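You operate a simulated robot arm through the tools that you are given. There is no shell and no other tool. Be economical: measure what you need, move in short steps, check, and stop when the job is done.

You are at the controls of a simulated robot arm. One attempt, no reset.

## Task
Snug slack bolt three, then torque all four numbered bolts in order.
Fine: They are on the stripper plate, three only snug; long torque key back in its holster.

Only the result counts: the job must be done as asked and must still hold three seconds after the hand-in. Knocking over, shifting, dropping, spilling or breaking anything else fails it.

## Robot
A 7-joint arm with a two-finger parallel gripper, fixed in place. Base frame: the origin is at the foot of the arm, x ahead of it, y to its left, z up; the work surface is at about z = 70. Readings come in cm, degrees, newtons and seconds.
With the tool pointing down near the work surface it reaches from about 10 to 88 cm from the base axis. Its first joint turns from -115.0 to 115.0 degrees. Payload 3.91 kg.
Tool frame: the origin (TCP) lies between the finger pads and is the grasp point; the fingertips stand 3 cm ahead of it; z points along the fingers, y is the line along which they close. The gripper opens to 11 cm. The fingers are 2 cm wide and 1 cm thick; the gripper's body (4.8 by 11.2 cm) begins 5.5 cm behind the TCP.
Orientation is that of the tool frame in the base frame, as [roll, pitch, yaw] about the fixed x, y, z axes, in that order (R = Rz(yaw) Ry(pitch) Rx(roll)). With the fingers straight down and closing along the base's y, the tool's x points along the base's -x, its y along +y and its z along -z.

## Interface
- The arm moves only by the tool servo_tool. Its argument "targets" is a list of rows, each a list of 3 entries, a list of its own where there are three numbers: the shift along the tool's x, y, z in cm, then the turn, a rotation vector about the tool's x, y, z in degrees, then the gripper command, from -1 (fully open) to 1 (shut), values between in proportion. In form: [[[x, y, z], [wx, wy, wz], jaw], ...]. A call has 1 to 20 rows; each row shifts and turns the commanded pose from where the row before left it, along the tool's axes as they then stand. A row lasts 0.2 s, in which the tool goes at most 5 cm and 8.6 degrees; a call with a longer step from one row to the next is refused whole, and so is a gripper value outside its range. A pose out of reach is approached as far as the arm can. The call stops where the force on the tool passes 40 N (or 10 N more than at its start, if that is more) or the arm is blocked; 0.2 s more then pass. The fingers move at their own pace (about 15.3 cm/s each) and stop on an object; they squeeze with about 30 N. The grip force told is the motor's: it shows also when the fingers shut on nothing. Time passes only in rows, and 0.2 s behind the last, so rows that do not move let the fingers close. The reply holds the time, the measured pose of the TCP, the force on the tool along the base axes, the opening and the grip force, in the units named above and with some noise, with the torque about the TCP (base axes, N m) and any sound that the robot's microphone picked up.
- Cameras (640 x 400 px; columns grow to the right, rows downward): "scene" is fixed at [5.3, -65.44, 156.75]; the picture's right is [0.73, -0.68, 0.00], its down [-0.36, -0.39, -0.84] and it looks along [0.57, 0.62, -0.54] (base axes); focal length 349 px, centre (320, 200). "wrist" rides on the gripper at [7.2, 1.7, -10.3] in the tool frame; the picture's right is [-0.23, 0.97, 0.00], its down [-0.76, -0.18, -0.62] and it looks along [-0.61, -0.14, 0.78] (tool axes); focal length 222 px, centre (320, 200). There is no depth. A picture from a camera that has moved, and an enlarged one, comes with that camera's place and axes in the base frame and with its lens. The place of the scene camera against the robot may be out by one fixed shift of up to 1.2 cm in any direction.
- get_image(camera): a new picture of that camera. No time passes.
- raise_lower(by): slides the trunk up (or, below 0, down) by that many cm; the arm rides with it, the base frame stays. It gives what a move gives, with no picture.
- close_up(camera, box): a new picture of the part [left, top, right, bottom] of that camera's present view, enlarged. No time passes.
- finish_job(): hands the job in; it is judged then, once.

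Go step by step. Nothing tells you positions but the pictures and the camera data: compare them with the known pose of the tool, close in by small moves and look again before you grip or let go. The budget is 120 turns and 84 pictures, counting those below and the enlarged ones. Unless the task says otherwise, let go and move clear before handing in, and close with one line.

The tools are called after "Call:" as name(argument=value, ...) on one line, values as JSON. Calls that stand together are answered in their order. servo_tool: Moves the arm, as the interface text tells. Its arguments: {"type":"object","properties":{"targets":{"type":"array","items":{"type":"array"}}},"required":["targets"]} The other tools are called the same way: raise_lower (by) slides the trunk up or down; get_image (camera) takes a picture; close_up (camera, box) takes an enlarged picture of a part of a camera's view; finish_job () hands the job in.

At the start:

```text
t: 0.0
tcp_pos: [60.39, 28.31, 105.77]
tcp_rot: [-179.9, 0.0, 180.0]
ft_force: [0.1, -0.3, 0.6]
torque: [0.0, -0.02, 0.01]
width: 11.0
gripper_force: 0.0
trunk travel left (down, up): [-77.5, 21.5]
```

scene: 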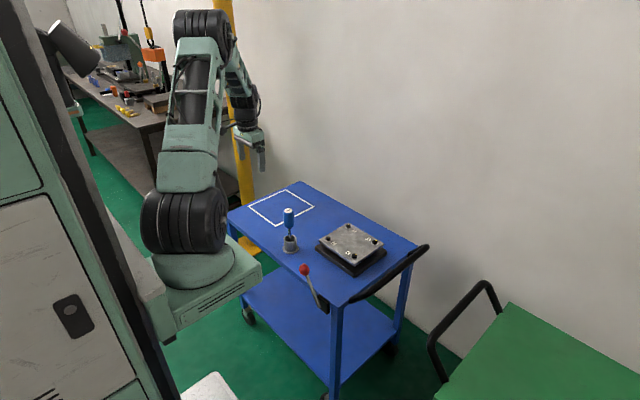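
wrist: 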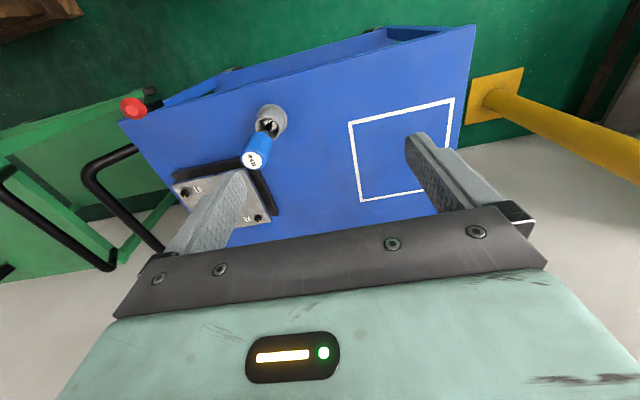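

I see a cart with a plate carrying four bolts, and a blue-handled key standing in a holster. I'll look closer at both.

Call:
close_up(camera="scene", box=[300, 210, 400, 280])

Call:
close_up(camera="scene", box=[220, 170, 440, 320])

Call:
close_up(camera="wrist", box=[160, 80, 320, 240])

```text
5.71 times, centred on (350, 245) of scene
camera zoom: at [5.3, -65.44, 156.75], right [0.73, -0.68, 0.0], down [-0.36, -0.39, -0.84], along [0.57, 0.62, -0.54], focal length 1993 px, centre (149, -57)
```

zoom: 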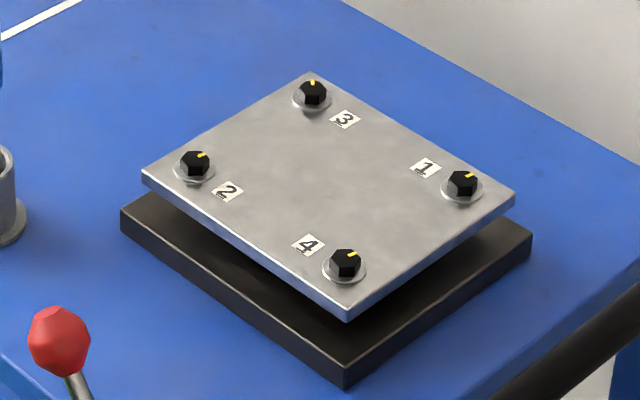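

```text
2.67 times, centred on (330, 245) of scene
camera zoom: at [5.3, -65.44, 156.75], right [0.73, -0.68, 0.0], down [-0.36, -0.39, -0.84], along [0.57, 0.62, -0.54], focal length 930 px, centre (293, 80)
```

zoom: 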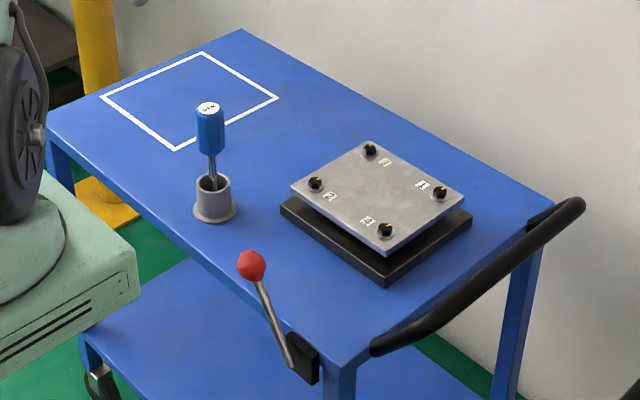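

```text
2.50 times, centred on (240, 160) of wrist
camera zoom: at [53.23, 29.94, 116.11], right [0.23, 0.97, 0.0], down [0.76, -0.18, 0.62], along [0.61, -0.14, -0.78], focal length 555 px, centre (520, 300)
```

zoom: 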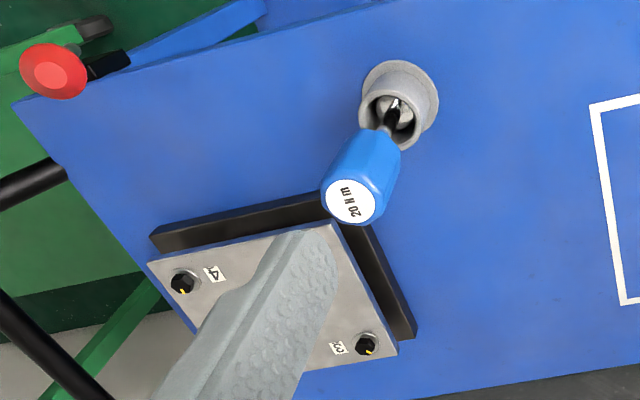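

The key's handle is around (66, 17), with its top near z = 88. I'll move above it and look with the wrist camera.

Call:
servo_tool(targets=[[[-1.4, -2.8, 1.5], [0, 0, 0], -1], [[-1.4, -2.8, 1.5], [0, 0, 0], -1], [[-1.4, -2.8, 1.5], [0, 0, 0], -1], [[-1.4, -2.8, 1.5], [0, 0, 0], -1], [[0, 0, 0], [0, 0, 0], -1]])

Call:
get_image(camera="wrist")

Call:
get_image(camera="scene")

```text
t: 1.2
tcp_pos: [65.93, 17.1, 99.75]
tcp_rot: [-179.9, 0.0, 179.9]
ft_force: [0.3, 0.1, -0.5]
torque: [0.01, 0.03, -0.01]
width: 11.01
gripper_force: 0.1
trunk travel left (down, up): [-77.5, 21.5]
```

```text
78 pictures are left
camera wrist: at [58.86, 18.67, 110.03], right [0.23, 0.97, 0.0], down [0.76, -0.18, 0.62], along [0.61, -0.14, -0.78], focal length 222 px, centre (320, 200)
```

wrist: 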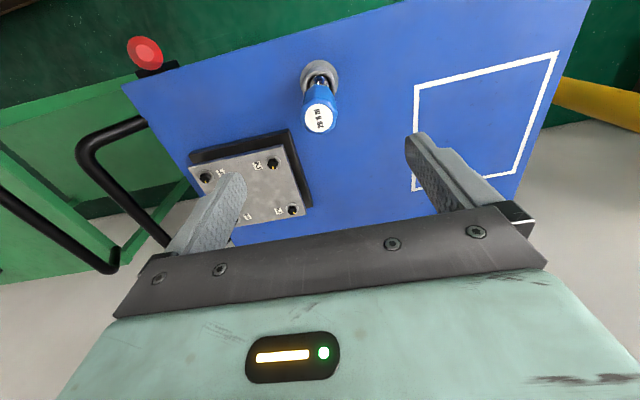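

```text
77 pictures are left
```

scene: 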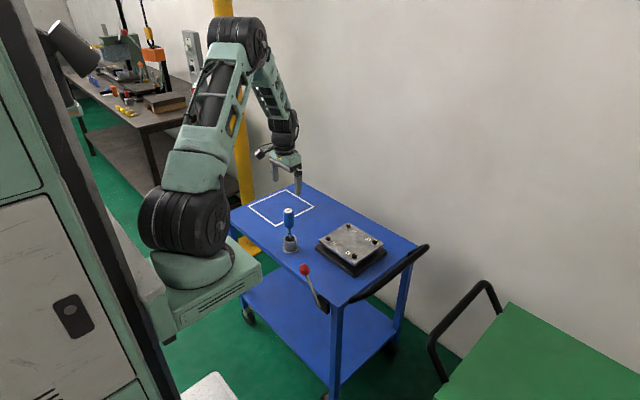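

The handle top comes out at about (66.4, 16.95, 87.1). Before gripping I'll zoom in on the handle's flats and on the bolts.

Call:
close_up(camera="wrist", box=[280, 50, 360, 140])

Call:
close_up(camera="wrist", box=[180, 120, 320, 240])

Call:
close_up(camera="scene", box=[265, 195, 325, 260])

```text
4.44 times, centred on (320, 95) of wrist
camera zoom: at [58.86, 18.67, 110.03], right [0.23, 0.97, 0.0], down [0.76, -0.18, 0.62], along [0.61, -0.14, -0.78], focal length 987 px, centre (320, 667)
```

zoom: 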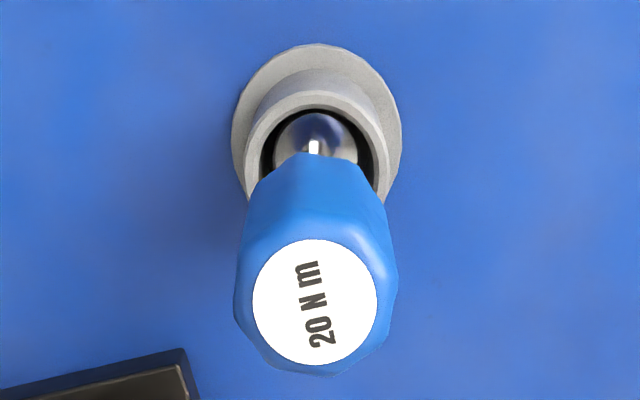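

```text
3.33 times, centred on (250, 180) of wrist
camera zoom: at [58.86, 18.67, 110.03], right [0.23, 0.97, 0.0], down [0.76, -0.18, 0.62], along [0.61, -0.14, -0.78], focal length 740 px, centre (553, 267)
```

zoom: 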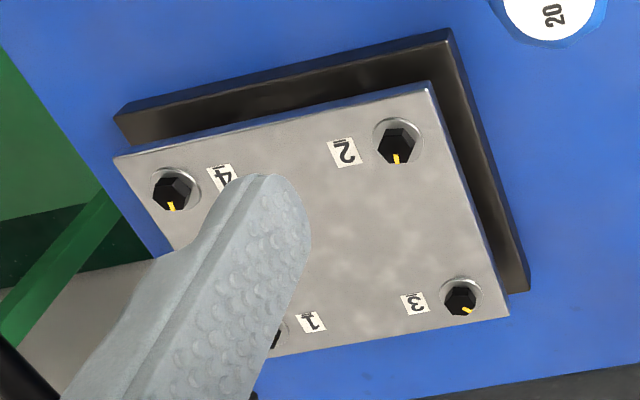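

```text
6.15 times, centred on (295, 228) of scene
camera zoom: at [5.3, -65.44, 156.75], right [0.73, -0.68, 0.0], down [-0.36, -0.39, -0.84], along [0.57, 0.62, -0.54], focal length 2146 px, centre (474, 31)
```

zoom: 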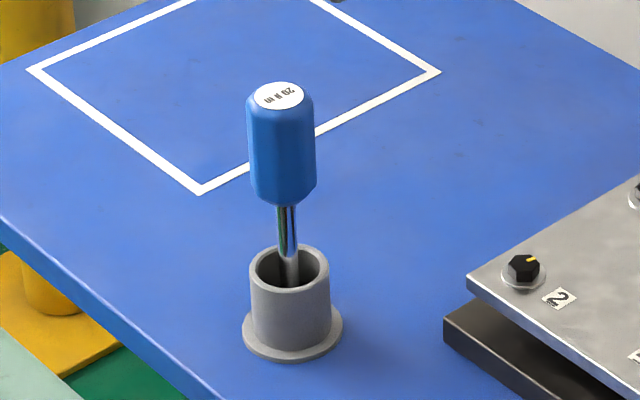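

The handle is a vertical octagon about 3.5 cm across. I'll go straight down to z ≈ 84.3 and look before closing.

Call:
servo_tool(targets=[[[-0.47, -0.15, 3.5], [0, 0, 0], -1], [[0, 0, 3.5], [0, 0, 0], -1], [[0, 0, 3.0], [0, 0, 0], -1], [[0, 0, 3.0], [0, 0, 0], -1], [[0, 0, 2.4], [0, 0, 0], -1], [[0, 0, 0], [0, 0, 0], -1]])

Call:
get_image(camera="wrist")

Call:
close_up(camera="scene", box=[245, 170, 345, 260])

```text
t: 2.6
tcp_pos: [66.37, 16.89, 84.3]
tcp_rot: [179.9, 0.0, -180.0]
ft_force: [0.3, -0.8, 0.1]
torque: [-0.02, -0.04, 0.04]
width: 10.99
gripper_force: 0.0
trunk travel left (down, up): [-77.5, 21.5]
```

```text
73 pictures are left
camera wrist: at [59.27, 18.39, 94.73], right [0.23, 0.97, 0.0], down [0.76, -0.18, 0.62], along [0.61, -0.14, -0.78], focal length 222 px, centre (320, 200)
```

wrist: 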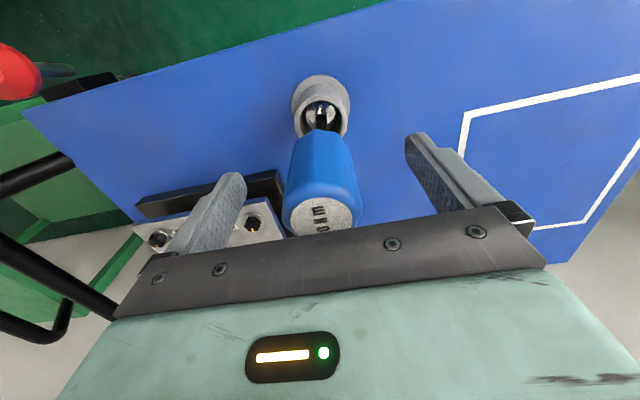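

```text
4.44 times, centred on (295, 215) of scene
camera zoom: at [5.3, -65.44, 156.75], right [0.73, -0.68, 0.0], down [-0.36, -0.39, -0.84], along [0.57, 0.62, -0.54], focal length 1550 px, centre (431, 133)
```

zoom: 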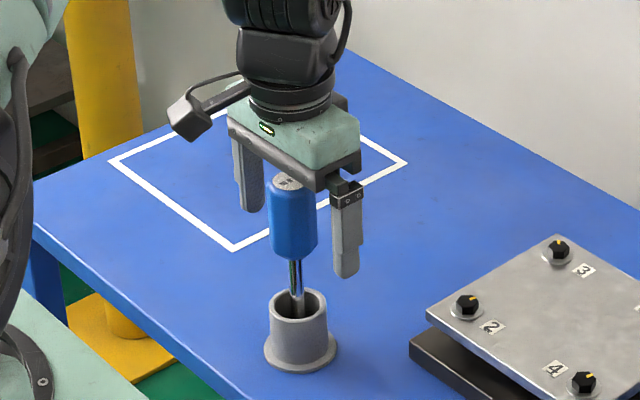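

The handle is centred between the fingers, so I'll close.

Call:
servo_tool(targets=[[[0, 0, 0], [0, 0, 0], 1], [[0, 0, 0], [0, 0, 0], 1], [[0, 0, 0], [0, 0, 0], 1]])

Call:
get_image(camera="wrist")

```text
t: 3.4
tcp_pos: [66.28, 16.85, 84.35]
tcp_rot: [-180.0, 0.0, 179.9]
ft_force: [-0.2, -1.2, 1.7]
torque: [-0.01, -0.02, 0.02]
width: 3.71
gripper_force: 29.8
trunk travel left (down, up): [-77.5, 21.5]
```

```text
71 pictures are left
camera wrist: at [59.29, 18.39, 94.77], right [0.23, 0.97, 0.0], down [0.76, -0.18, 0.62], along [0.61, -0.14, -0.78], focal length 222 px, centre (320, 200)
```

wrist: 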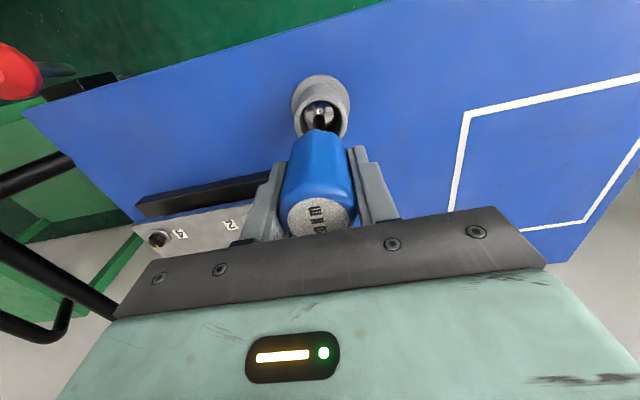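

Gripped at 3.7 cm. I'll lift straight up 12 cm, clear of the holster, and look at the socket end.

Call:
servo_tool(targets=[[[0, 0, -1], [0, 0, 0], 1], [[0, 0, -2], [0, 0, 0], 1], [[0, 0, -3], [0, 0, 0], 1], [[0, 0, -3], [0, 0, 0], 1], [[0, 0, -3], [0, 0, 0], 1], [[0, 0, 0], [0, 0, 0], 1]])

Call:
get_image(camera="wrist")

Call:
close_up(camera="scene", box=[245, 150, 345, 260])

```text
t: 4.8
tcp_pos: [66.33, 17.01, 96.37]
tcp_rot: [180.0, 0.0, -180.0]
ft_force: [-0.1, -0.4, -1.4]
torque: [-0.01, -0.02, 0.0]
width: 3.72
gripper_force: 30.2
trunk travel left (down, up): [-77.5, 21.5]
```

```text
70 pictures are left
camera wrist: at [59.22, 18.62, 106.75], right [0.23, 0.97, 0.0], down [0.76, -0.18, 0.62], along [0.61, -0.14, -0.78], focal length 222 px, centre (320, 200)
```

wrist: 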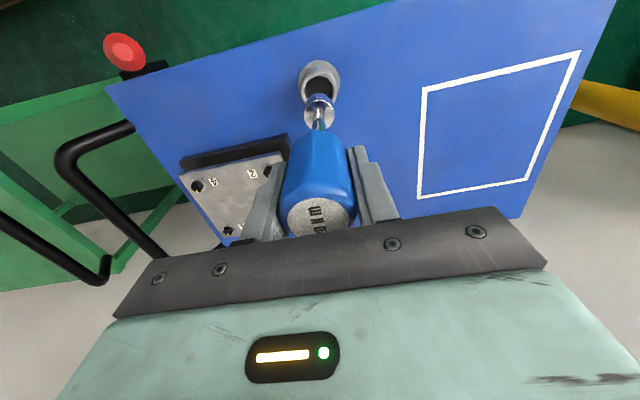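

```text
3.64 times, centred on (295, 205) of scene
camera zoom: at [5.3, -65.44, 156.75], right [0.73, -0.68, 0.0], down [-0.36, -0.39, -0.84], along [0.57, 0.62, -0.54], focal length 1268 px, centre (411, 182)
```

zoom: 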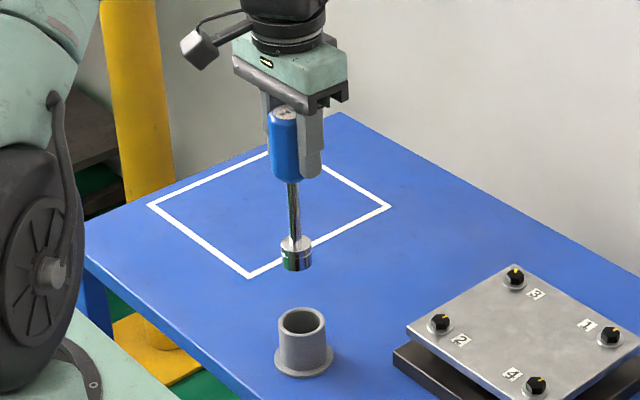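

The key is free and hangs straight, with the socket tip roughly 14–15 cm below the TCP. Triangulation puts bolt 3 near (86.9, 6.3), so I'll move above it with clearance.

Call:
servo_tool(targets=[[[-3.4, -1.78, 0], [0, 0, 0], 1], [[-3.4, -1.78, 0], [0, 0, 0], 1], [[-3.4, -1.78, 0], [0, 0, 0], 1], [[-3.4, -1.78, 0], [0, 0, 0], 1], [[-3.4, -1.78, 0], [0, 0, 0], 1], [[-3.4, -1.78, 0], [0, 0, 0], 1], [[0, 0, 0], [0, 0, 0], 1]])

Call:
get_image(camera="wrist")

Call:
close_up(camera="scene", box=[300, 160, 420, 280])

```text
t: 6.4
tcp_pos: [87.0, 6.2, 96.24]
tcp_rot: [-179.9, 0.0, 180.0]
ft_force: [-0.5, -0.7, -1.3]
torque: [0.0, -0.03, 0.01]
width: 3.73
gripper_force: 29.9
trunk travel left (down, up): [-77.5, 21.5]
```

```text
68 pictures are left
camera wrist: at [79.92, 7.89, 106.54], right [0.23, 0.97, 0.0], down [0.76, -0.18, 0.62], along [0.61, -0.14, -0.78], focal length 222 px, centre (320, 200)
```

wrist: 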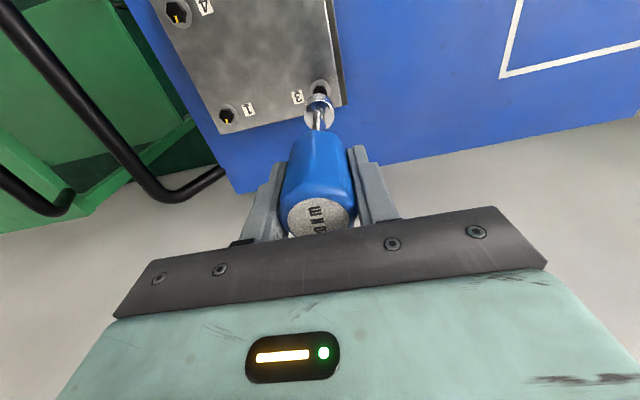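

```text
3.33 times, centred on (360, 220) of scene
camera zoom: at [5.3, -65.44, 156.75], right [0.73, -0.68, 0.0], down [-0.36, -0.39, -0.84], along [0.57, 0.62, -0.54], focal length 1162 px, centre (187, 133)
```

zoom: 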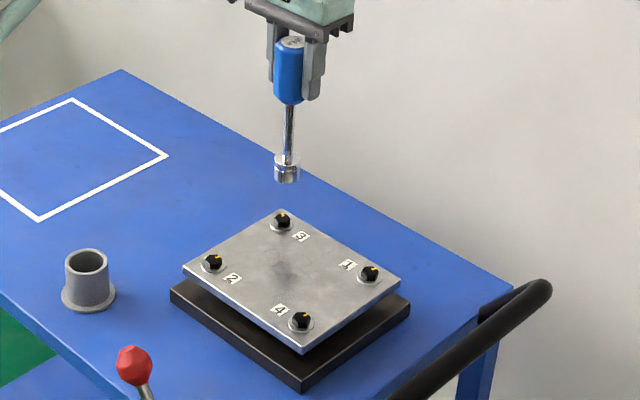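

Call:
close_up(camera="wrist", box=[280, 60, 360, 140])

Call:
close_up(camera="scene", box=[360, 190, 400, 250])

Call:
close_up(camera="scene", box=[325, 195, 395, 255])

```text
5.00 times, centred on (320, 100) of wrist
camera zoom: at [79.92, 7.89, 106.54], right [0.23, 0.97, 0.0], down [0.76, -0.18, 0.62], along [0.61, -0.14, -0.78], focal length 1111 px, centre (320, 700)
```

zoom: 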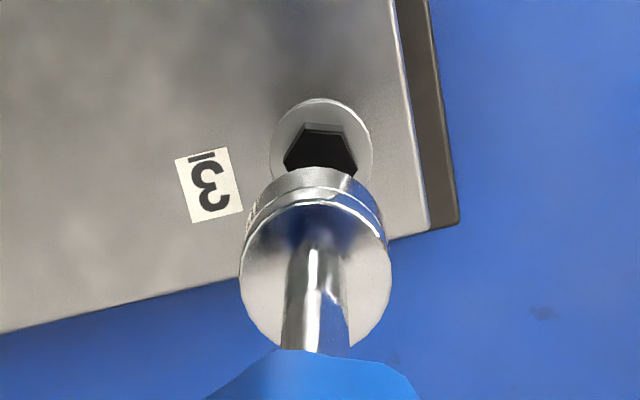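

```text
6.67 times, centred on (380, 220) of scene
camera zoom: at [5.3, -65.44, 156.75], right [0.73, -0.68, 0.0], down [-0.36, -0.39, -0.84], along [0.57, 0.62, -0.54], focal length 2325 px, centre (-80, 67)
```

zoom: 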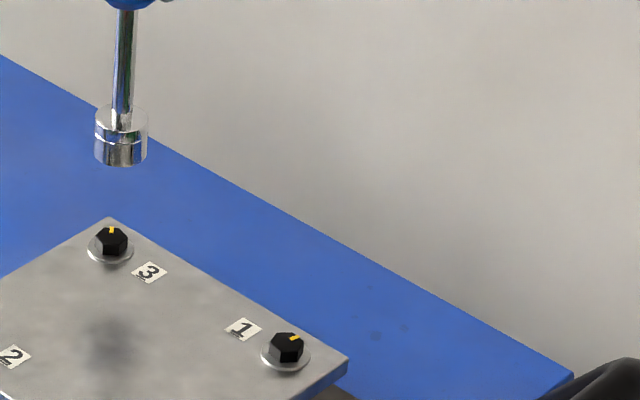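

```text
6.67 times, centred on (360, 225) of scene
camera zoom: at [5.3, -65.44, 156.75], right [0.73, -0.68, 0.0], down [-0.36, -0.39, -0.84], along [0.57, 0.62, -0.54], focal length 2325 px, centre (53, 33)
```

zoom: 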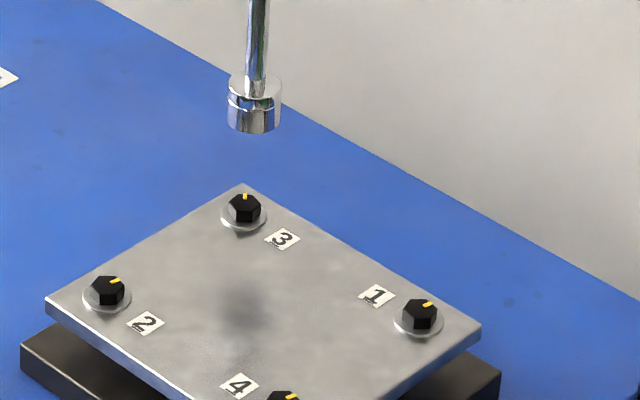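

The bolt 3 washer triangulates to (86.65, 6.45), with the plate top at z ≈ 75.1. I'll shift over it and come down to just above the head.

Call:
servo_tool(targets=[[[0.3, 0.25, 1.0], [0, 0, 0], 1], [[0, 0, 1.0], [0, 0, 0], 1], [[0, 0, 0.8], [0, 0, 0], 1], [[0, 0, 0], [0, 0, 0], 1]])

Call:
close_up(camera="wrist", box=[280, 60, 360, 140])

Call:
close_up(camera="scene", box=[340, 195, 380, 235])

```text
t: 7.4
tcp_pos: [86.56, 6.58, 93.61]
tcp_rot: [-180.0, 0.0, 180.0]
ft_force: [-0.5, 0.4, -1.8]
torque: [0.0, 0.02, 0.04]
width: 3.7
gripper_force: 30.1
trunk travel left (down, up): [-77.5, 21.5]
```

```text
5.00 times, centred on (320, 100) of wrist
camera zoom: at [79.5, 8.15, 103.9], right [0.23, 0.97, 0.0], down [0.76, -0.18, 0.62], along [0.61, -0.14, -0.78], focal length 1111 px, centre (320, 700)
```

zoom: 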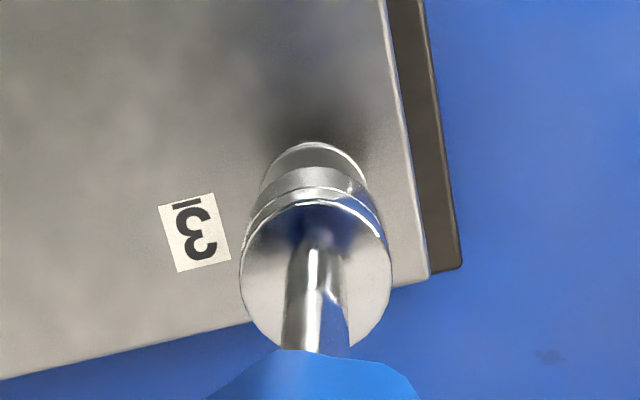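

```text
10.00 times, centred on (360, 215) of scene
camera zoom: at [5.3, -65.44, 156.75], right [0.73, -0.68, 0.0], down [-0.36, -0.39, -0.84], along [0.57, 0.62, -0.54], focal length 3487 px, centre (-80, 50)
```

zoom: 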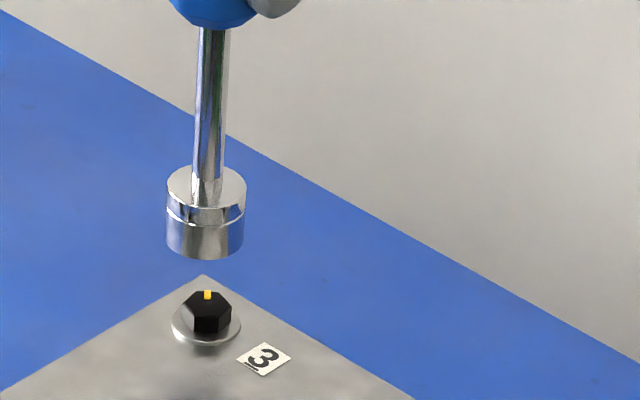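

The scene view agrees: the bolt is about (0.09, −0.1) from the tool axis, and the socket is about 2.4 cm above the head. I'll correct that and lower gently until contact.

Call:
servo_tool(targets=[[[-0.09, -0.09, 0.8], [0, 0, 0], 1], [[0, 0, 0.8], [0, 0, 0], 1], [[0, 0, 0.3], [0, 0, 0], 1], [[0, 0, 0.2], [0, 0, 0], 1], [[0, 0, 0.2], [0, 0, 0], 1], [[0, 0, 0.0], [0, 0, 0], 1]])

Call:
close_up(camera="scene", box=[340, 195, 380, 235])

```text
t: 8.8
tcp_pos: [86.56, 6.59, 91.15]
tcp_rot: [180.0, -0.1, -180.0]
ft_force: [-0.7, 0.2, -1.0]
torque: [0.01, -0.02, 0.03]
width: 3.72
gripper_force: 30.3
trunk travel left (down, up): [-77.5, 21.5]
```

```text
10.00 times, centred on (360, 215) of scene
camera zoom: at [5.3, -65.44, 156.75], right [0.73, -0.68, 0.0], down [-0.36, -0.39, -0.84], along [0.57, 0.62, -0.54], focal length 3487 px, centre (-80, 50)
```

zoom: 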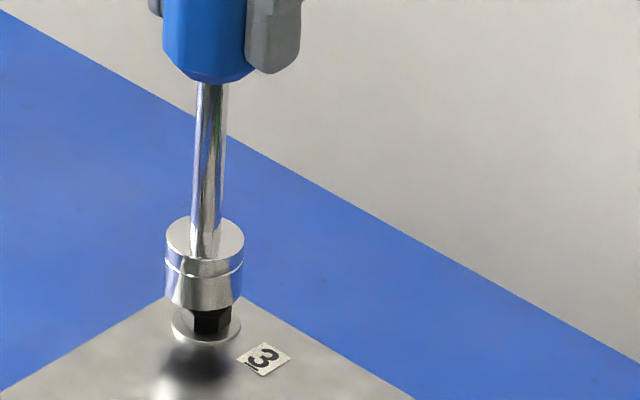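

Not in contact yet, and the bolt still looks about 0.15 cm to the right of the axis. I'll correct and keep lowering.

Call:
servo_tool(targets=[[[-0.08, -0.1, 0], [0, 0, 0], 1], [[0, 0, 0.2], [0, 0, 0], 1], [[0, 0, 0.2], [0, 0, 0], 1], [[0, 0, 0.0], [0, 0, 0], 1]])

Call:
close_up(camera="scene", box=[350, 205, 380, 235])

```text
t: 9.8
tcp_pos: [86.61, 6.32, 90.82]
tcp_rot: [180.0, 0.0, 180.0]
ft_force: [0.4, -0.1, -2.2]
torque: [-0.02, 0.0, 0.03]
width: 3.7
gripper_force: 30.2
trunk travel left (down, up): [-77.5, 21.5]
```

```text
13.33 times, centred on (365, 220) of scene
camera zoom: at [5.3, -65.44, 156.75], right [0.73, -0.68, 0.0], down [-0.36, -0.39, -0.84], along [0.57, 0.62, -0.54], focal length 4649 px, centre (-280, -67)
```

zoom: 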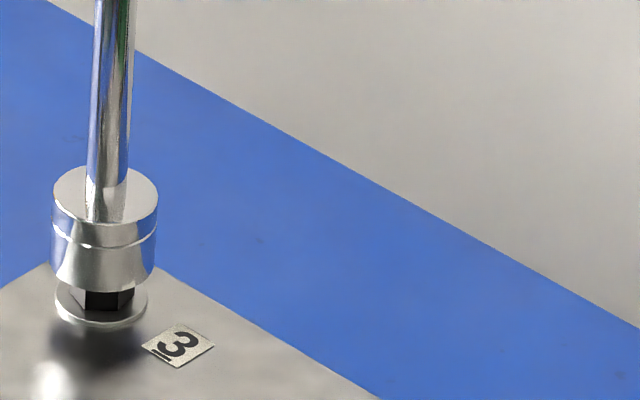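

The alignment looks right now. I'll keep lowering until I feel contact.

Call:
servo_tool(targets=[[[0, 0, 0.15], [0, 0, 0], 1], [[0, 0, 0.15], [0, 0, 0], 1], [[0, 0, 0.0], [0, 0, 0], 1]])

```text
t: 10.6
tcp_pos: [86.73, 6.37, 90.66]
tcp_rot: [179.9, 0.0, -180.0]
ft_force: [-0.8, 0.2, -0.8]
torque: [0.0, -0.01, -0.03]
width: 3.72
gripper_force: 30.1
trunk travel left (down, up): [-77.5, 21.5]
```

Call:
servo_tool(targets=[[[0, 0, 0.15], [0, 0, 0], 1], [[0, 0, 0.15], [0, 0, 0], 1], [[0, 0, 0.0], [0, 0, 0], 1]])

Call:
close_up(camera="scene", box=[350, 205, 380, 235])

```text
t: 11.4
tcp_pos: [86.78, 6.29, 90.43]
tcp_rot: [-180.0, 0.0, 179.9]
ft_force: [0.2, -0.1, -2.0]
torque: [0.03, -0.01, 0.0]
width: 3.71
gripper_force: 29.8
trunk travel left (down, up): [-77.5, 21.5]
```

```text
13.33 times, centred on (365, 220) of scene
camera zoom: at [5.3, -65.44, 156.75], right [0.73, -0.68, 0.0], down [-0.36, -0.39, -0.84], along [0.57, 0.62, -0.54], focal length 4649 px, centre (-280, -67)
```

zoom: 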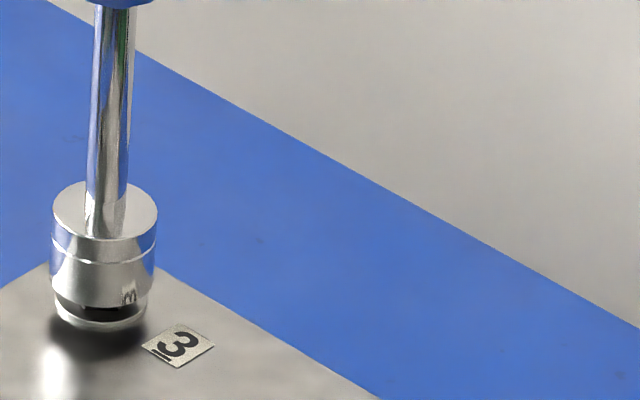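

Still no contact force, and the socket seems to be going over the head. I'll continue down.

Call:
servo_tool(targets=[[[0, 0, 0.15], [0, 0, 0], 1], [[0, 0, 0.15], [0, 0, 0], 1], [[0, 0, 0.0], [0, 0, 0], 1]])

Call:
close_up(camera="scene", box=[350, 205, 380, 235])

```text
t: 12.2
tcp_pos: [86.61, 6.42, 89.77]
tcp_rot: [-179.9, -0.1, -180.0]
ft_force: [2.4, 0.7, -2.4]
torque: [0.09, -0.35, 0.0]
width: 3.7
gripper_force: 30.0
trunk travel left (down, up): [-77.5, 21.5]
```

```text
13.33 times, centred on (365, 220) of scene
camera zoom: at [5.3, -65.44, 156.75], right [0.73, -0.68, 0.0], down [-0.36, -0.39, -0.84], along [0.57, 0.62, -0.54], focal length 4649 px, centre (-280, -67)
```

zoom: 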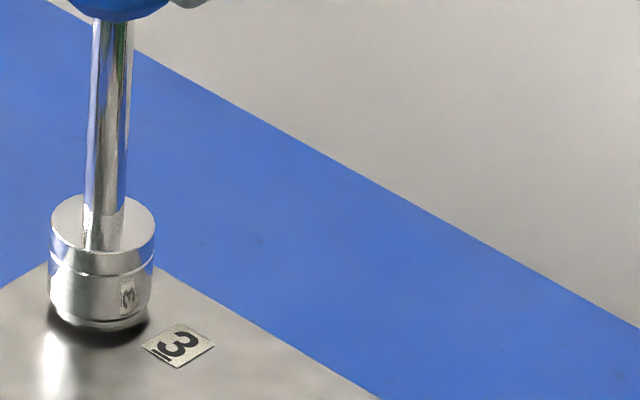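

The socket has dropped over the head, with a slight side load of 2.4 N in +x. I'll ease that and turn clockwise slowly, watching the torque about z.

Call:
servo_tool(targets=[[[-0.05, -0.02, 0.1], [0, 0, 0], 1], [[0, 0, 0], [0, 0, 3], 1], [[0, 0, 0], [0, 0, 3], 1], [[0, 0, 0], [0, 0, 3], 1], [[0, 0, 0], [0, 0, 0], 1]])

```text
t: 13.4
tcp_pos: [86.69, 6.32, 89.7]
tcp_rot: [-180.0, 0.0, 170.9]
ft_force: [-0.1, 0.4, -2.1]
torque: [-0.02, 0.01, 0.03]
width: 3.72
gripper_force: 30.3
trunk travel left (down, up): [-77.5, 21.5]
```

Call:
close_up(camera="scene", box=[350, 205, 380, 235])

Call:
servo_tool(targets=[[[0, 0, 0], [0, 0, 4], 1], [[0, 0, 0], [0, 0, 4], 1], [[0, 0, 0], [0, 0, 4], 1], [[0, 0, 0], [0, 0, 0], 1]])

```text
13.33 times, centred on (365, 220) of scene
camera zoom: at [5.3, -65.44, 156.75], right [0.73, -0.68, 0.0], down [-0.36, -0.39, -0.84], along [0.57, 0.62, -0.54], focal length 4649 px, centre (-280, -67)
```

zoom: 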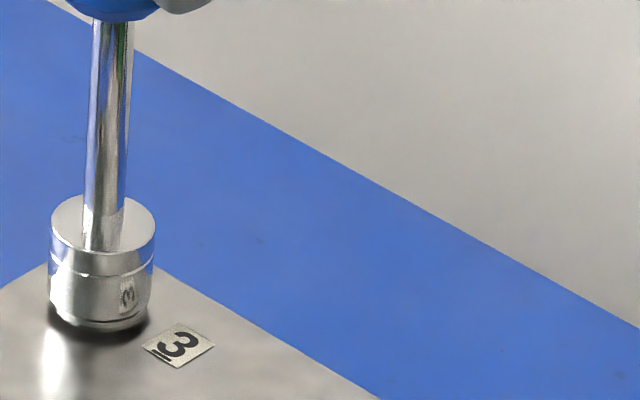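

```text
t: 14.4
tcp_pos: [86.7, 6.39, 89.69]
tcp_rot: [-180.0, 0.0, 158.9]
ft_force: [1.1, 0.0, -1.3]
torque: [-0.01, -0.03, 0.06]
width: 3.72
gripper_force: 30.0
trunk travel left (down, up): [-77.5, 21.5]
```

The turning is nearly free so far, with about 0.06 N m. I'll continue clockwise in small increments.

Call:
servo_tool(targets=[[[0, 0, 0], [0, 0, 4], 1], [[0, 0, 0], [0, 0, 4], 1], [[0, 0, 0], [0, 0, 4], 1], [[0, 0, 0], [0, 0, 0], 1]])

```text
t: 15.4
tcp_pos: [86.69, 6.34, 89.87]
tcp_rot: [179.9, 0.0, 146.8]
ft_force: [-0.3, 0.3, -1.5]
torque: [-0.02, -0.01, 0.02]
width: 3.7
gripper_force: 30.6
trunk travel left (down, up): [-77.5, 21.5]
```

No resistance yet. I'll check whether the socket is fully seated by pressing down a little.

Call:
servo_tool(targets=[[[0, 0, 0.15], [0, 0, 0], 1], [[0, 0, 0.1], [0, 0, 0], 1], [[0, 0, 0], [0, 0, 0], 1]])

Call:
close_up(camera="scene", box=[350, 205, 380, 235])

```text
t: 16.2
tcp_pos: [86.82, 6.3, 89.61]
tcp_rot: [180.0, 0.0, 146.9]
ft_force: [-0.5, 0.3, -1.0]
torque: [0.01, -0.01, 0.0]
width: 3.71
gripper_force: 29.8
trunk travel left (down, up): [-77.5, 21.5]
```

```text
13.33 times, centred on (365, 220) of scene
camera zoom: at [5.3, -65.44, 156.75], right [0.73, -0.68, 0.0], down [-0.36, -0.39, -0.84], along [0.57, 0.62, -0.54], focal length 4649 px, centre (-280, -67)
```

zoom: 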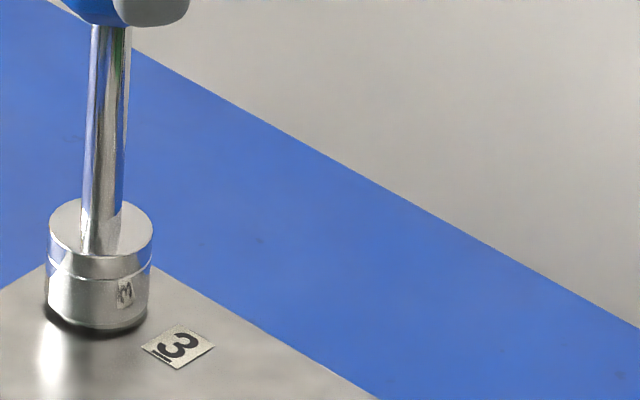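

Still no vertical resistance, so it isn't bottomed. I'll lower more, gently.

Call:
servo_tool(targets=[[[0, 0, 0.1], [0, 0, 0], 1], [[0, 0, 0.1], [0, 0, 0], 1], [[0, 0, 0], [0, 0, 0], 1]])

```text
t: 17.0
tcp_pos: [86.57, 6.38, 89.45]
tcp_rot: [-179.9, -0.1, 147.0]
ft_force: [0.4, -0.4, -1.6]
torque: [0.01, 0.0, -0.02]
width: 3.69
gripper_force: 30.1
trunk travel left (down, up): [-77.5, 21.5]
```

Call:
servo_tool(targets=[[[0, 0, 0.1], [0, 0, 0], 1], [[0, 0, 0.1], [0, 0, 0], 1], [[0, 0, 0], [0, 0, 0], 1]])

Call:
close_up(camera="scene", box=[350, 205, 380, 235])

Call:
close_up(camera="wrist", box=[280, 60, 360, 140])

```text
t: 17.8
tcp_pos: [86.65, 6.33, 89.23]
tcp_rot: [179.9, -0.1, 146.9]
ft_force: [-1.6, 0.8, 4.0]
torque: [-0.09, 0.16, 0.04]
width: 3.72
gripper_force: 30.5
trunk travel left (down, up): [-77.5, 21.5]
```

```text
13.33 times, centred on (365, 220) of scene
camera zoom: at [5.3, -65.44, 156.75], right [0.73, -0.68, 0.0], down [-0.36, -0.39, -0.84], along [0.57, 0.62, -0.54], focal length 4649 px, centre (-280, -67)
```

zoom: 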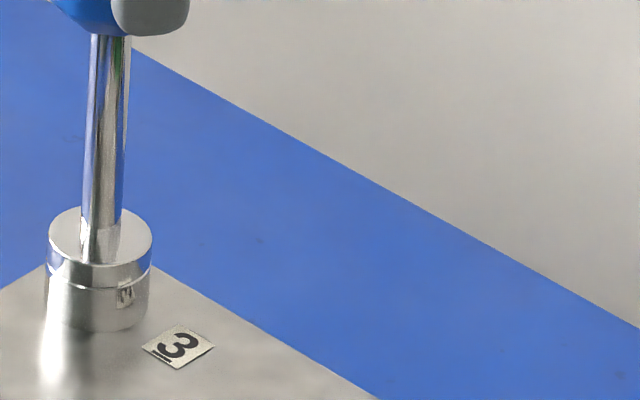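

```text
5.00 times, centred on (320, 100) of wrist
camera zoom: at [81.68, 11.59, 99.65], right [0.72, 0.69, 0.0], down [0.54, -0.56, 0.62], along [0.43, -0.45, -0.78], focal length 1111 px, centre (320, 700)
```

zoom: 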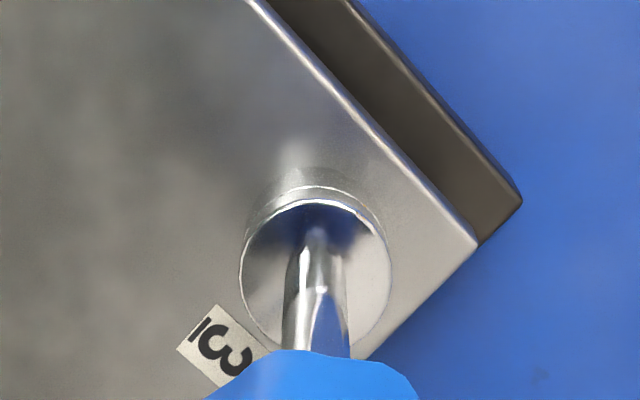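

It's bottomed on the plate and washer with about 5 N at z ≈ 89.25. I'll turn clockwise again, watching the torque.

Call:
servo_tool(targets=[[[0, 0, -0.03], [0, 0, 3], 1], [[0, 0, 0], [0, 0, 3], 1], [[0, 0, 0], [0, 0, 3], 1], [[0, 0, 0], [0, 0, 3], 1], [[0, 0, 0], [0, 0, 0], 1]])

```text
t: 19.0
tcp_pos: [86.68, 6.3, 89.36]
tcp_rot: [179.9, 0.0, 134.8]
ft_force: [1.8, -0.7, 6.3]
torque: [-0.12, -0.18, 0.0]
width: 3.69
gripper_force: 29.9
trunk travel left (down, up): [-77.5, 21.5]
```

Call:
servo_tool(targets=[[[0, 0, 0], [0, 0, 3], 1], [[0, 0, 0], [0, 0, 3], 1], [[0, 0, 0], [0, 0, 3], 1], [[0, 0, 0], [0, 0, 3], 1], [[0, 0, 0], [0, 0, 0], 1]])

Call:
close_up(camera="scene", box=[345, 185, 385, 235])

```text
t: 20.2
tcp_pos: [86.69, 6.32, 89.15]
tcp_rot: [179.9, 0.0, 122.9]
ft_force: [-0.6, -2.8, 13.1]
torque: [-0.31, -0.04, 0.06]
width: 3.74
gripper_force: 30.2
trunk travel left (down, up): [-77.5, 21.5]
```

```text
8.00 times, centred on (365, 210) of scene
camera zoom: at [5.3, -65.44, 156.75], right [0.73, -0.68, 0.0], down [-0.36, -0.39, -0.84], along [0.57, 0.62, -0.54], focal length 2790 px, centre (-40, 120)
```

zoom: 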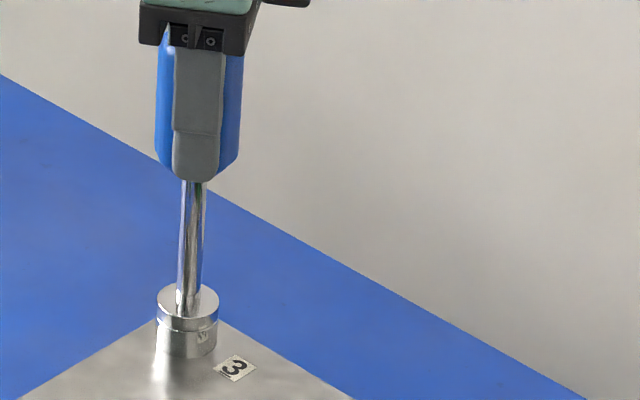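

The vertical load has risen to 13 N, so I'll back off 0.1 cm and continue turning.

Call:
servo_tool(targets=[[[0, 0, -0.1], [0, 0, 0], 1], [[0, 0, 0], [0, 0, 3], 1], [[0, 0, 0], [0, 0, 3], 1], [[0, 0, 0], [0, 0, 3], 1], [[0, 0, 0], [0, 0, 0], 1]])

```text
t: 21.4
tcp_pos: [86.62, 6.24, 89.26]
tcp_rot: [-179.9, 0.0, 113.9]
ft_force: [-0.4, -0.3, 3.2]
torque: [-0.13, 0.17, 0.22]
width: 3.7
gripper_force: 29.4
trunk travel left (down, up): [-77.5, 21.5]
```

Torque has started to rise, to 0.22 N m. I'll continue in smaller steps.

Call:
servo_tool(targets=[[[0, 0, 0], [0, 0, 2], 1], [[0, 0, 0], [0, 0, 2], 1], [[0, 0, 0], [0, 0, 0], 1]])

```text
t: 22.2
tcp_pos: [86.96, 6.35, 89.36]
tcp_rot: [-179.9, 0.0, 110.0]
ft_force: [-0.2, -1.0, -2.9]
torque: [-0.22, 0.09, 0.3]
width: 3.72
gripper_force: 30.0
trunk travel left (down, up): [-77.5, 21.5]
```

Call:
servo_tool(targets=[[[0, 0, 0], [0, 0, 2], 1], [[0, 0, 0], [0, 0, 2], 1], [[0, 0, 0], [0, 0, 0], 1]])

Call:
get_image(camera="wrist")

```text
t: 23.0
tcp_pos: [86.58, 6.37, 89.3]
tcp_rot: [180.0, 0.0, 105.9]
ft_force: [-0.9, -3.2, -2.7]
torque: [-0.45, 0.15, 0.3]
width: 3.72
gripper_force: 30.1
trunk travel left (down, up): [-77.5, 21.5]
```

```text
52 pictures are left
camera wrist: at [86.47, 13.64, 99.66], right [1.0, 0.05, 0.0], down [0.04, -0.78, 0.62], along [0.03, -0.62, -0.78], focal length 222 px, centre (320, 200)
```

wrist: 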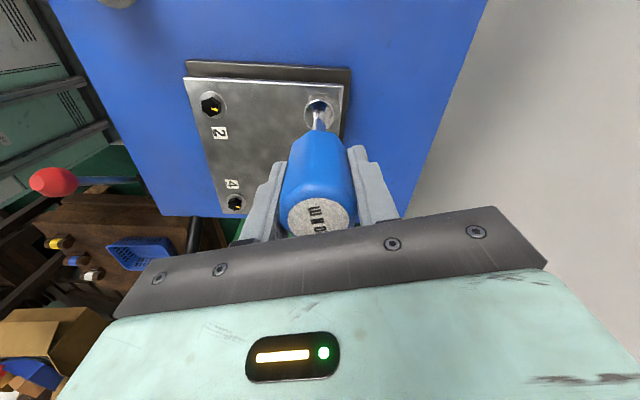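

A steady 0.3 N m suggests the bolt is running down with light friction, and the handle hasn't slipped. I'll ease the side load and continue.

Call:
servo_tool(targets=[[[-0.06, -0.01, 0], [0, 0, 2], 1], [[0, 0, 0], [0, 0, 3], 1], [[0, 0, 0], [0, 0, 3], 1], [[0, 0, 0], [0, 0, 0], 1]])

```text
t: 24.0
tcp_pos: [86.66, 6.42, 89.37]
tcp_rot: [180.0, 0.0, 97.9]
ft_force: [-3.7, -1.8, -2.0]
torque: [-0.11, 0.44, 0.14]
width: 3.68
gripper_force: 30.1
trunk travel left (down, up): [-77.5, 21.5]
```

Call:
servo_tool(targets=[[[0, -0.05, 0], [0, 0, 2], 1], [[0, 0, 0], [0, 0, 3], 1], [[0, 0, 0], [0, 0, 3], 1], [[0, 0, 0], [0, 0, 0], 1]])

```text
t: 25.0
tcp_pos: [86.73, 6.26, 89.37]
tcp_rot: [180.0, 0.1, 89.9]
ft_force: [0.2, 0.0, -1.3]
torque: [0.02, -0.03, 0.4]
width: 3.71
gripper_force: 29.9
trunk travel left (down, up): [-77.5, 21.5]
```

Side load is gone and torque is 0.4 N m after 90° of turn. Continuing.

Call:
servo_tool(targets=[[[0, 0, 0], [0, 0, 3], 1], [[0, 0, 0], [0, 0, 3], 1], [[0, 0, 0], [0, 0, 3], 1], [[0, 0, 0], [0, 0, 0], 1]])

```text
t: 26.0
tcp_pos: [86.71, 6.25, 89.32]
tcp_rot: [-180.0, 0.0, 80.9]
ft_force: [-0.3, 0.0, -1.1]
torque: [-0.05, 0.05, 0.48]
width: 3.71
gripper_force: 30.3
trunk travel left (down, up): [-77.5, 21.5]
```

Call:
close_up(camera="wrist", box=[260, 70, 380, 240])

Call:
servo_tool(targets=[[[0, 0, 0], [0, 0, 3], 1], [[0, 0, 0], [0, 0, 3], 1], [[0, 0, 0], [0, 0, 0], 1]])

Call:
close_up(camera="wrist", box=[260, 70, 380, 240])

```text
2.35 times, centred on (320, 155) of wrist
camera zoom: at [89.61, 13.02, 99.7], right [0.93, -0.38, 0.0], down [-0.3, -0.72, 0.62], along [-0.24, -0.58, -0.78], focal length 523 px, centre (320, 306)
```

zoom: 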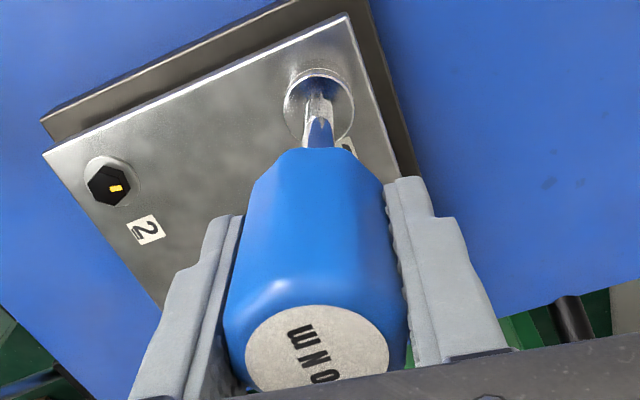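

```text
t: 26.8
tcp_pos: [86.6, 6.37, 89.36]
tcp_rot: [180.0, 0.1, 74.9]
ft_force: [-1.2, -0.7, -1.7]
torque: [-0.05, 0.1, 0.51]
width: 3.68
gripper_force: 30.3
trunk travel left (down, up): [-77.5, 21.5]
```

```text
2.35 times, centred on (320, 155) of wrist
camera zoom: at [90.28, 12.71, 99.68], right [0.88, -0.47, 0.0], down [-0.37, -0.69, 0.62], along [-0.29, -0.55, -0.78], focal length 523 px, centre (320, 306)
```

zoom: 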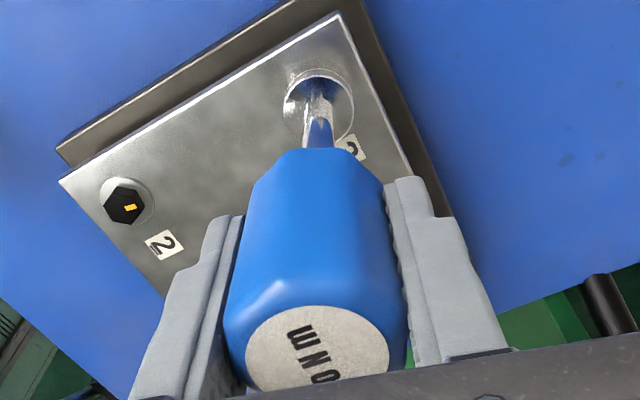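

There's no slip, and torque is rising slowly at 0.51 N m. I'll keep going clockwise.

Call:
servo_tool(targets=[[[0, 0, 0], [0, 0, 3], 1], [[0, 0, 0], [0, 0, 3], 1], [[0, 0, 0], [0, 0, 3], 1], [[0, 0, 0], [0, 0, 0], 1]])

```text
t: 27.8
tcp_pos: [86.64, 6.23, 89.29]
tcp_rot: [180.0, 0.1, 65.9]
ft_force: [-2.3, 0.8, -2.7]
torque: [0.17, 0.3, 0.52]
width: 3.7
gripper_force: 30.0
trunk travel left (down, up): [-77.5, 21.5]
```

Call:
servo_tool(targets=[[[0, 0, 0], [0, 0, 3], 1], [[0, 0, 0], [0, 0, 3], 1], [[0, 0, 0], [0, 0, 3], 1], [[0, 0, 0], [0, 0, 0], 1]])

Call:
close_up(camera="wrist", box=[260, 70, 380, 240])

```text
t: 28.8
tcp_pos: [86.71, 6.29, 89.22]
tcp_rot: [-179.8, 0.0, 56.8]
ft_force: [-5.1, 2.7, -1.1]
torque: [0.29, 0.75, 0.5]
width: 3.69
gripper_force: 29.6
trunk travel left (down, up): [-77.5, 21.5]
```

```text
2.35 times, centred on (320, 155) of wrist
camera zoom: at [92.16, 11.28, 99.66], right [0.69, -0.72, 0.0], down [-0.56, -0.54, 0.62], along [-0.45, -0.43, -0.78], focal length 523 px, centre (320, 306)
```

zoom: 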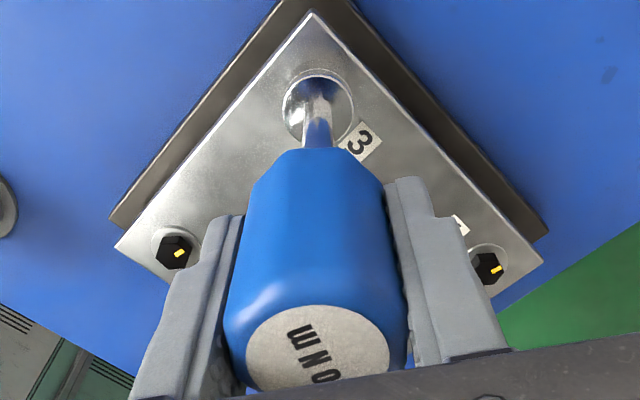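

There's no slip, so the bolt is running at a steady 0.5 N m. I'll ease the side load and continue.

Call:
servo_tool(targets=[[[-0.01, -0.09, 0], [0, 0, 3], 1], [[0, 0, 0], [0, 0, 3], 1], [[0, 0, 0], [0, 0, 3], 1], [[0, 0, 0], [0, 0, 3], 1], [[0, 0, 0], [0, 0, 0], 1]])

```text
t: 30.0
tcp_pos: [86.67, 6.21, 89.29]
tcp_rot: [179.9, 0.1, 44.9]
ft_force: [-3.6, 1.4, 3.9]
torque: [0.11, 0.38, 0.45]
width: 3.73
gripper_force: 30.6
trunk travel left (down, up): [-77.5, 21.5]
```

To confirm the bolt is really turning, I'll lift the socket off and look at the mark on bolt 3.

Call:
servo_tool(targets=[[[0, 0, -0.5], [0, 0, 0], 1], [[0, 0, -1], [0, 0, 0], 1], [[0, 0, -1], [0, 0, 0], 1], [[0, 0, -1.2], [0, 0, 0], 1], [[0, 0, 0], [0, 0, 0], 1]])

Call:
close_up(camera="scene", box=[340, 195, 380, 235])

```text
t: 31.2
tcp_pos: [86.56, 6.32, 92.99]
tcp_rot: [180.0, 0.0, 45.0]
ft_force: [-0.5, -0.1, -1.8]
torque: [0.04, -0.01, 0.0]
width: 3.7
gripper_force: 30.1
trunk travel left (down, up): [-77.5, 21.5]
```

```text
10.00 times, centred on (360, 215) of scene
camera zoom: at [5.3, -65.44, 156.75], right [0.73, -0.68, 0.0], down [-0.36, -0.39, -0.84], along [0.57, 0.62, -0.54], focal length 3487 px, centre (-80, 50)
```

zoom: 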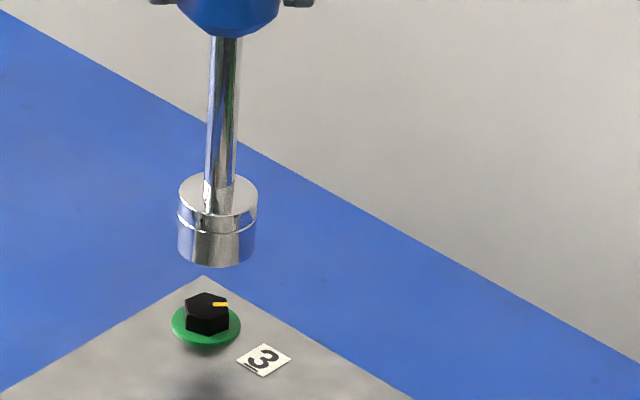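

Bolt 3's washer has turned green and its mark has moved about 90° clockwise, so it turned. I'll look at the whole plate to compare the other bolts.

Call:
close_up(camera="scene", box=[315, 210, 395, 280])

```text
5.71 times, centred on (355, 245) of scene
camera zoom: at [5.3, -65.44, 156.75], right [0.73, -0.68, 0.0], down [-0.36, -0.39, -0.84], along [0.57, 0.62, -0.54], focal length 1993 px, centre (120, -57)
```

zoom: 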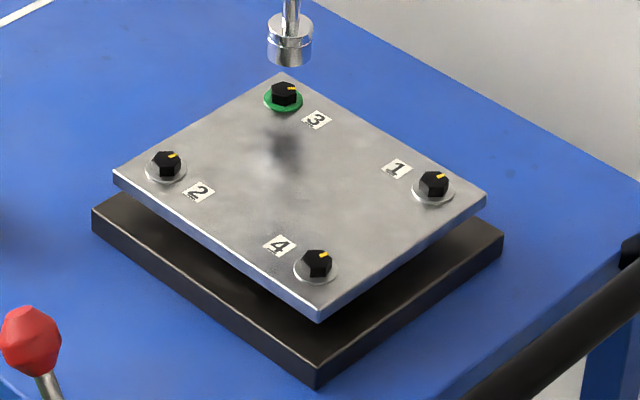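

Only bolt 3 shows green and there was no click, so I take it as snug. Next is bolt 1: I'll raise a bit, turn the wrist back to yaw ≈ 157 (its expected hex phase), and move over (86.7, −6.6).

Call:
servo_tool(targets=[[[0, 0, -1.2], [0, 0, -8], 1], [[0, 0, 0], [0, 0, -8], 1], [[0, 0, 0], [0, 0, -8], 1], [[0, 0, 0], [0, 0, -8], 1], [[0, 0, 0], [0, 0, -8], 1], [[0, 0, 0], [0, 0, -8], 1], [[0, 0, 0], [0, 0, -8], 1], [[0, 0, 0], [0, 0, -8], 1], [[0, 0, 0], [0, 0, -8], 1], [[0, 0, 0], [0, 0, -8], 1], [[0, 0, 0], [0, 0, -8], 1], [[0, 0, 0], [0, 0, -8], 1], [[0, 0, 0], [0, 0, -8], 1], [[0, 0, 0], [0, 0, -8], 1], [[-1.29, -2.97, 0], [0, 0, 0], 1], [[-1.29, -2.97, 0], [0, 0, 0], 1], [[-1.29, -2.97, 0], [0, 0, 0], 1], [[-1.29, -2.97, 0], [0, 0, 0], 1], [[0, 0, 0], [0, 0, 0], 1]])

Call:
close_up(camera="scene", box=[355, 205, 405, 255])

Call:
close_up(camera="wrist", box=[280, 60, 360, 140])

```text
t: 35.2
tcp_pos: [86.54, -6.74, 93.93]
tcp_rot: [180.0, 0.0, 157.0]
ft_force: [0.4, 0.9, -1.2]
torque: [0.0, 0.02, 0.02]
width: 3.68
gripper_force: 29.6
trunk travel left (down, up): [-77.5, 21.5]
```

```text
8.00 times, centred on (380, 230) of scene
camera zoom: at [5.3, -65.44, 156.75], right [0.73, -0.68, 0.0], down [-0.36, -0.39, -0.84], along [0.57, 0.62, -0.54], focal length 2790 px, centre (-160, -40)
```

zoom: 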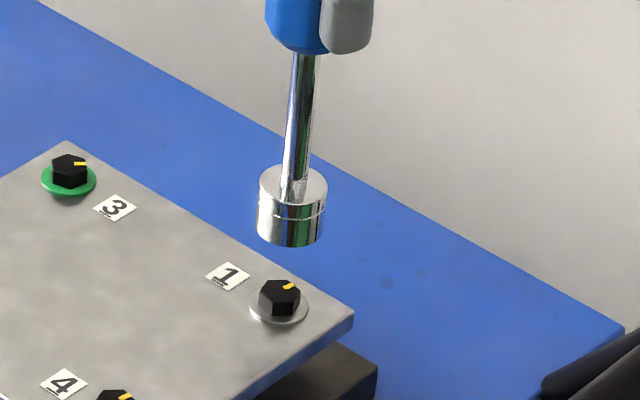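

```text
5.00 times, centred on (320, 100) of wrist
camera zoom: at [80.7, -2.52, 104.43], right [0.59, 0.81, 0.0], down [0.63, -0.46, 0.62], along [0.5, -0.37, -0.78], focal length 1111 px, centre (320, 700)
```

zoom: 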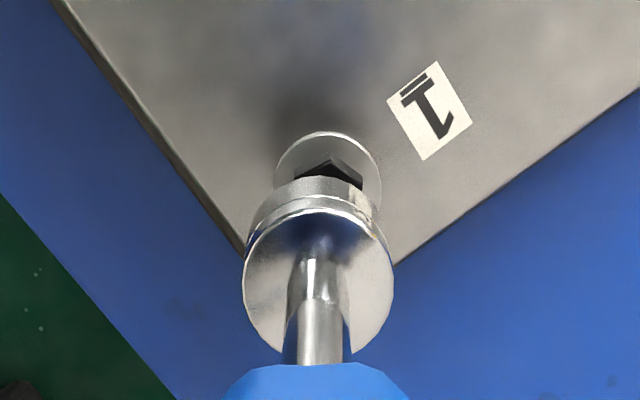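

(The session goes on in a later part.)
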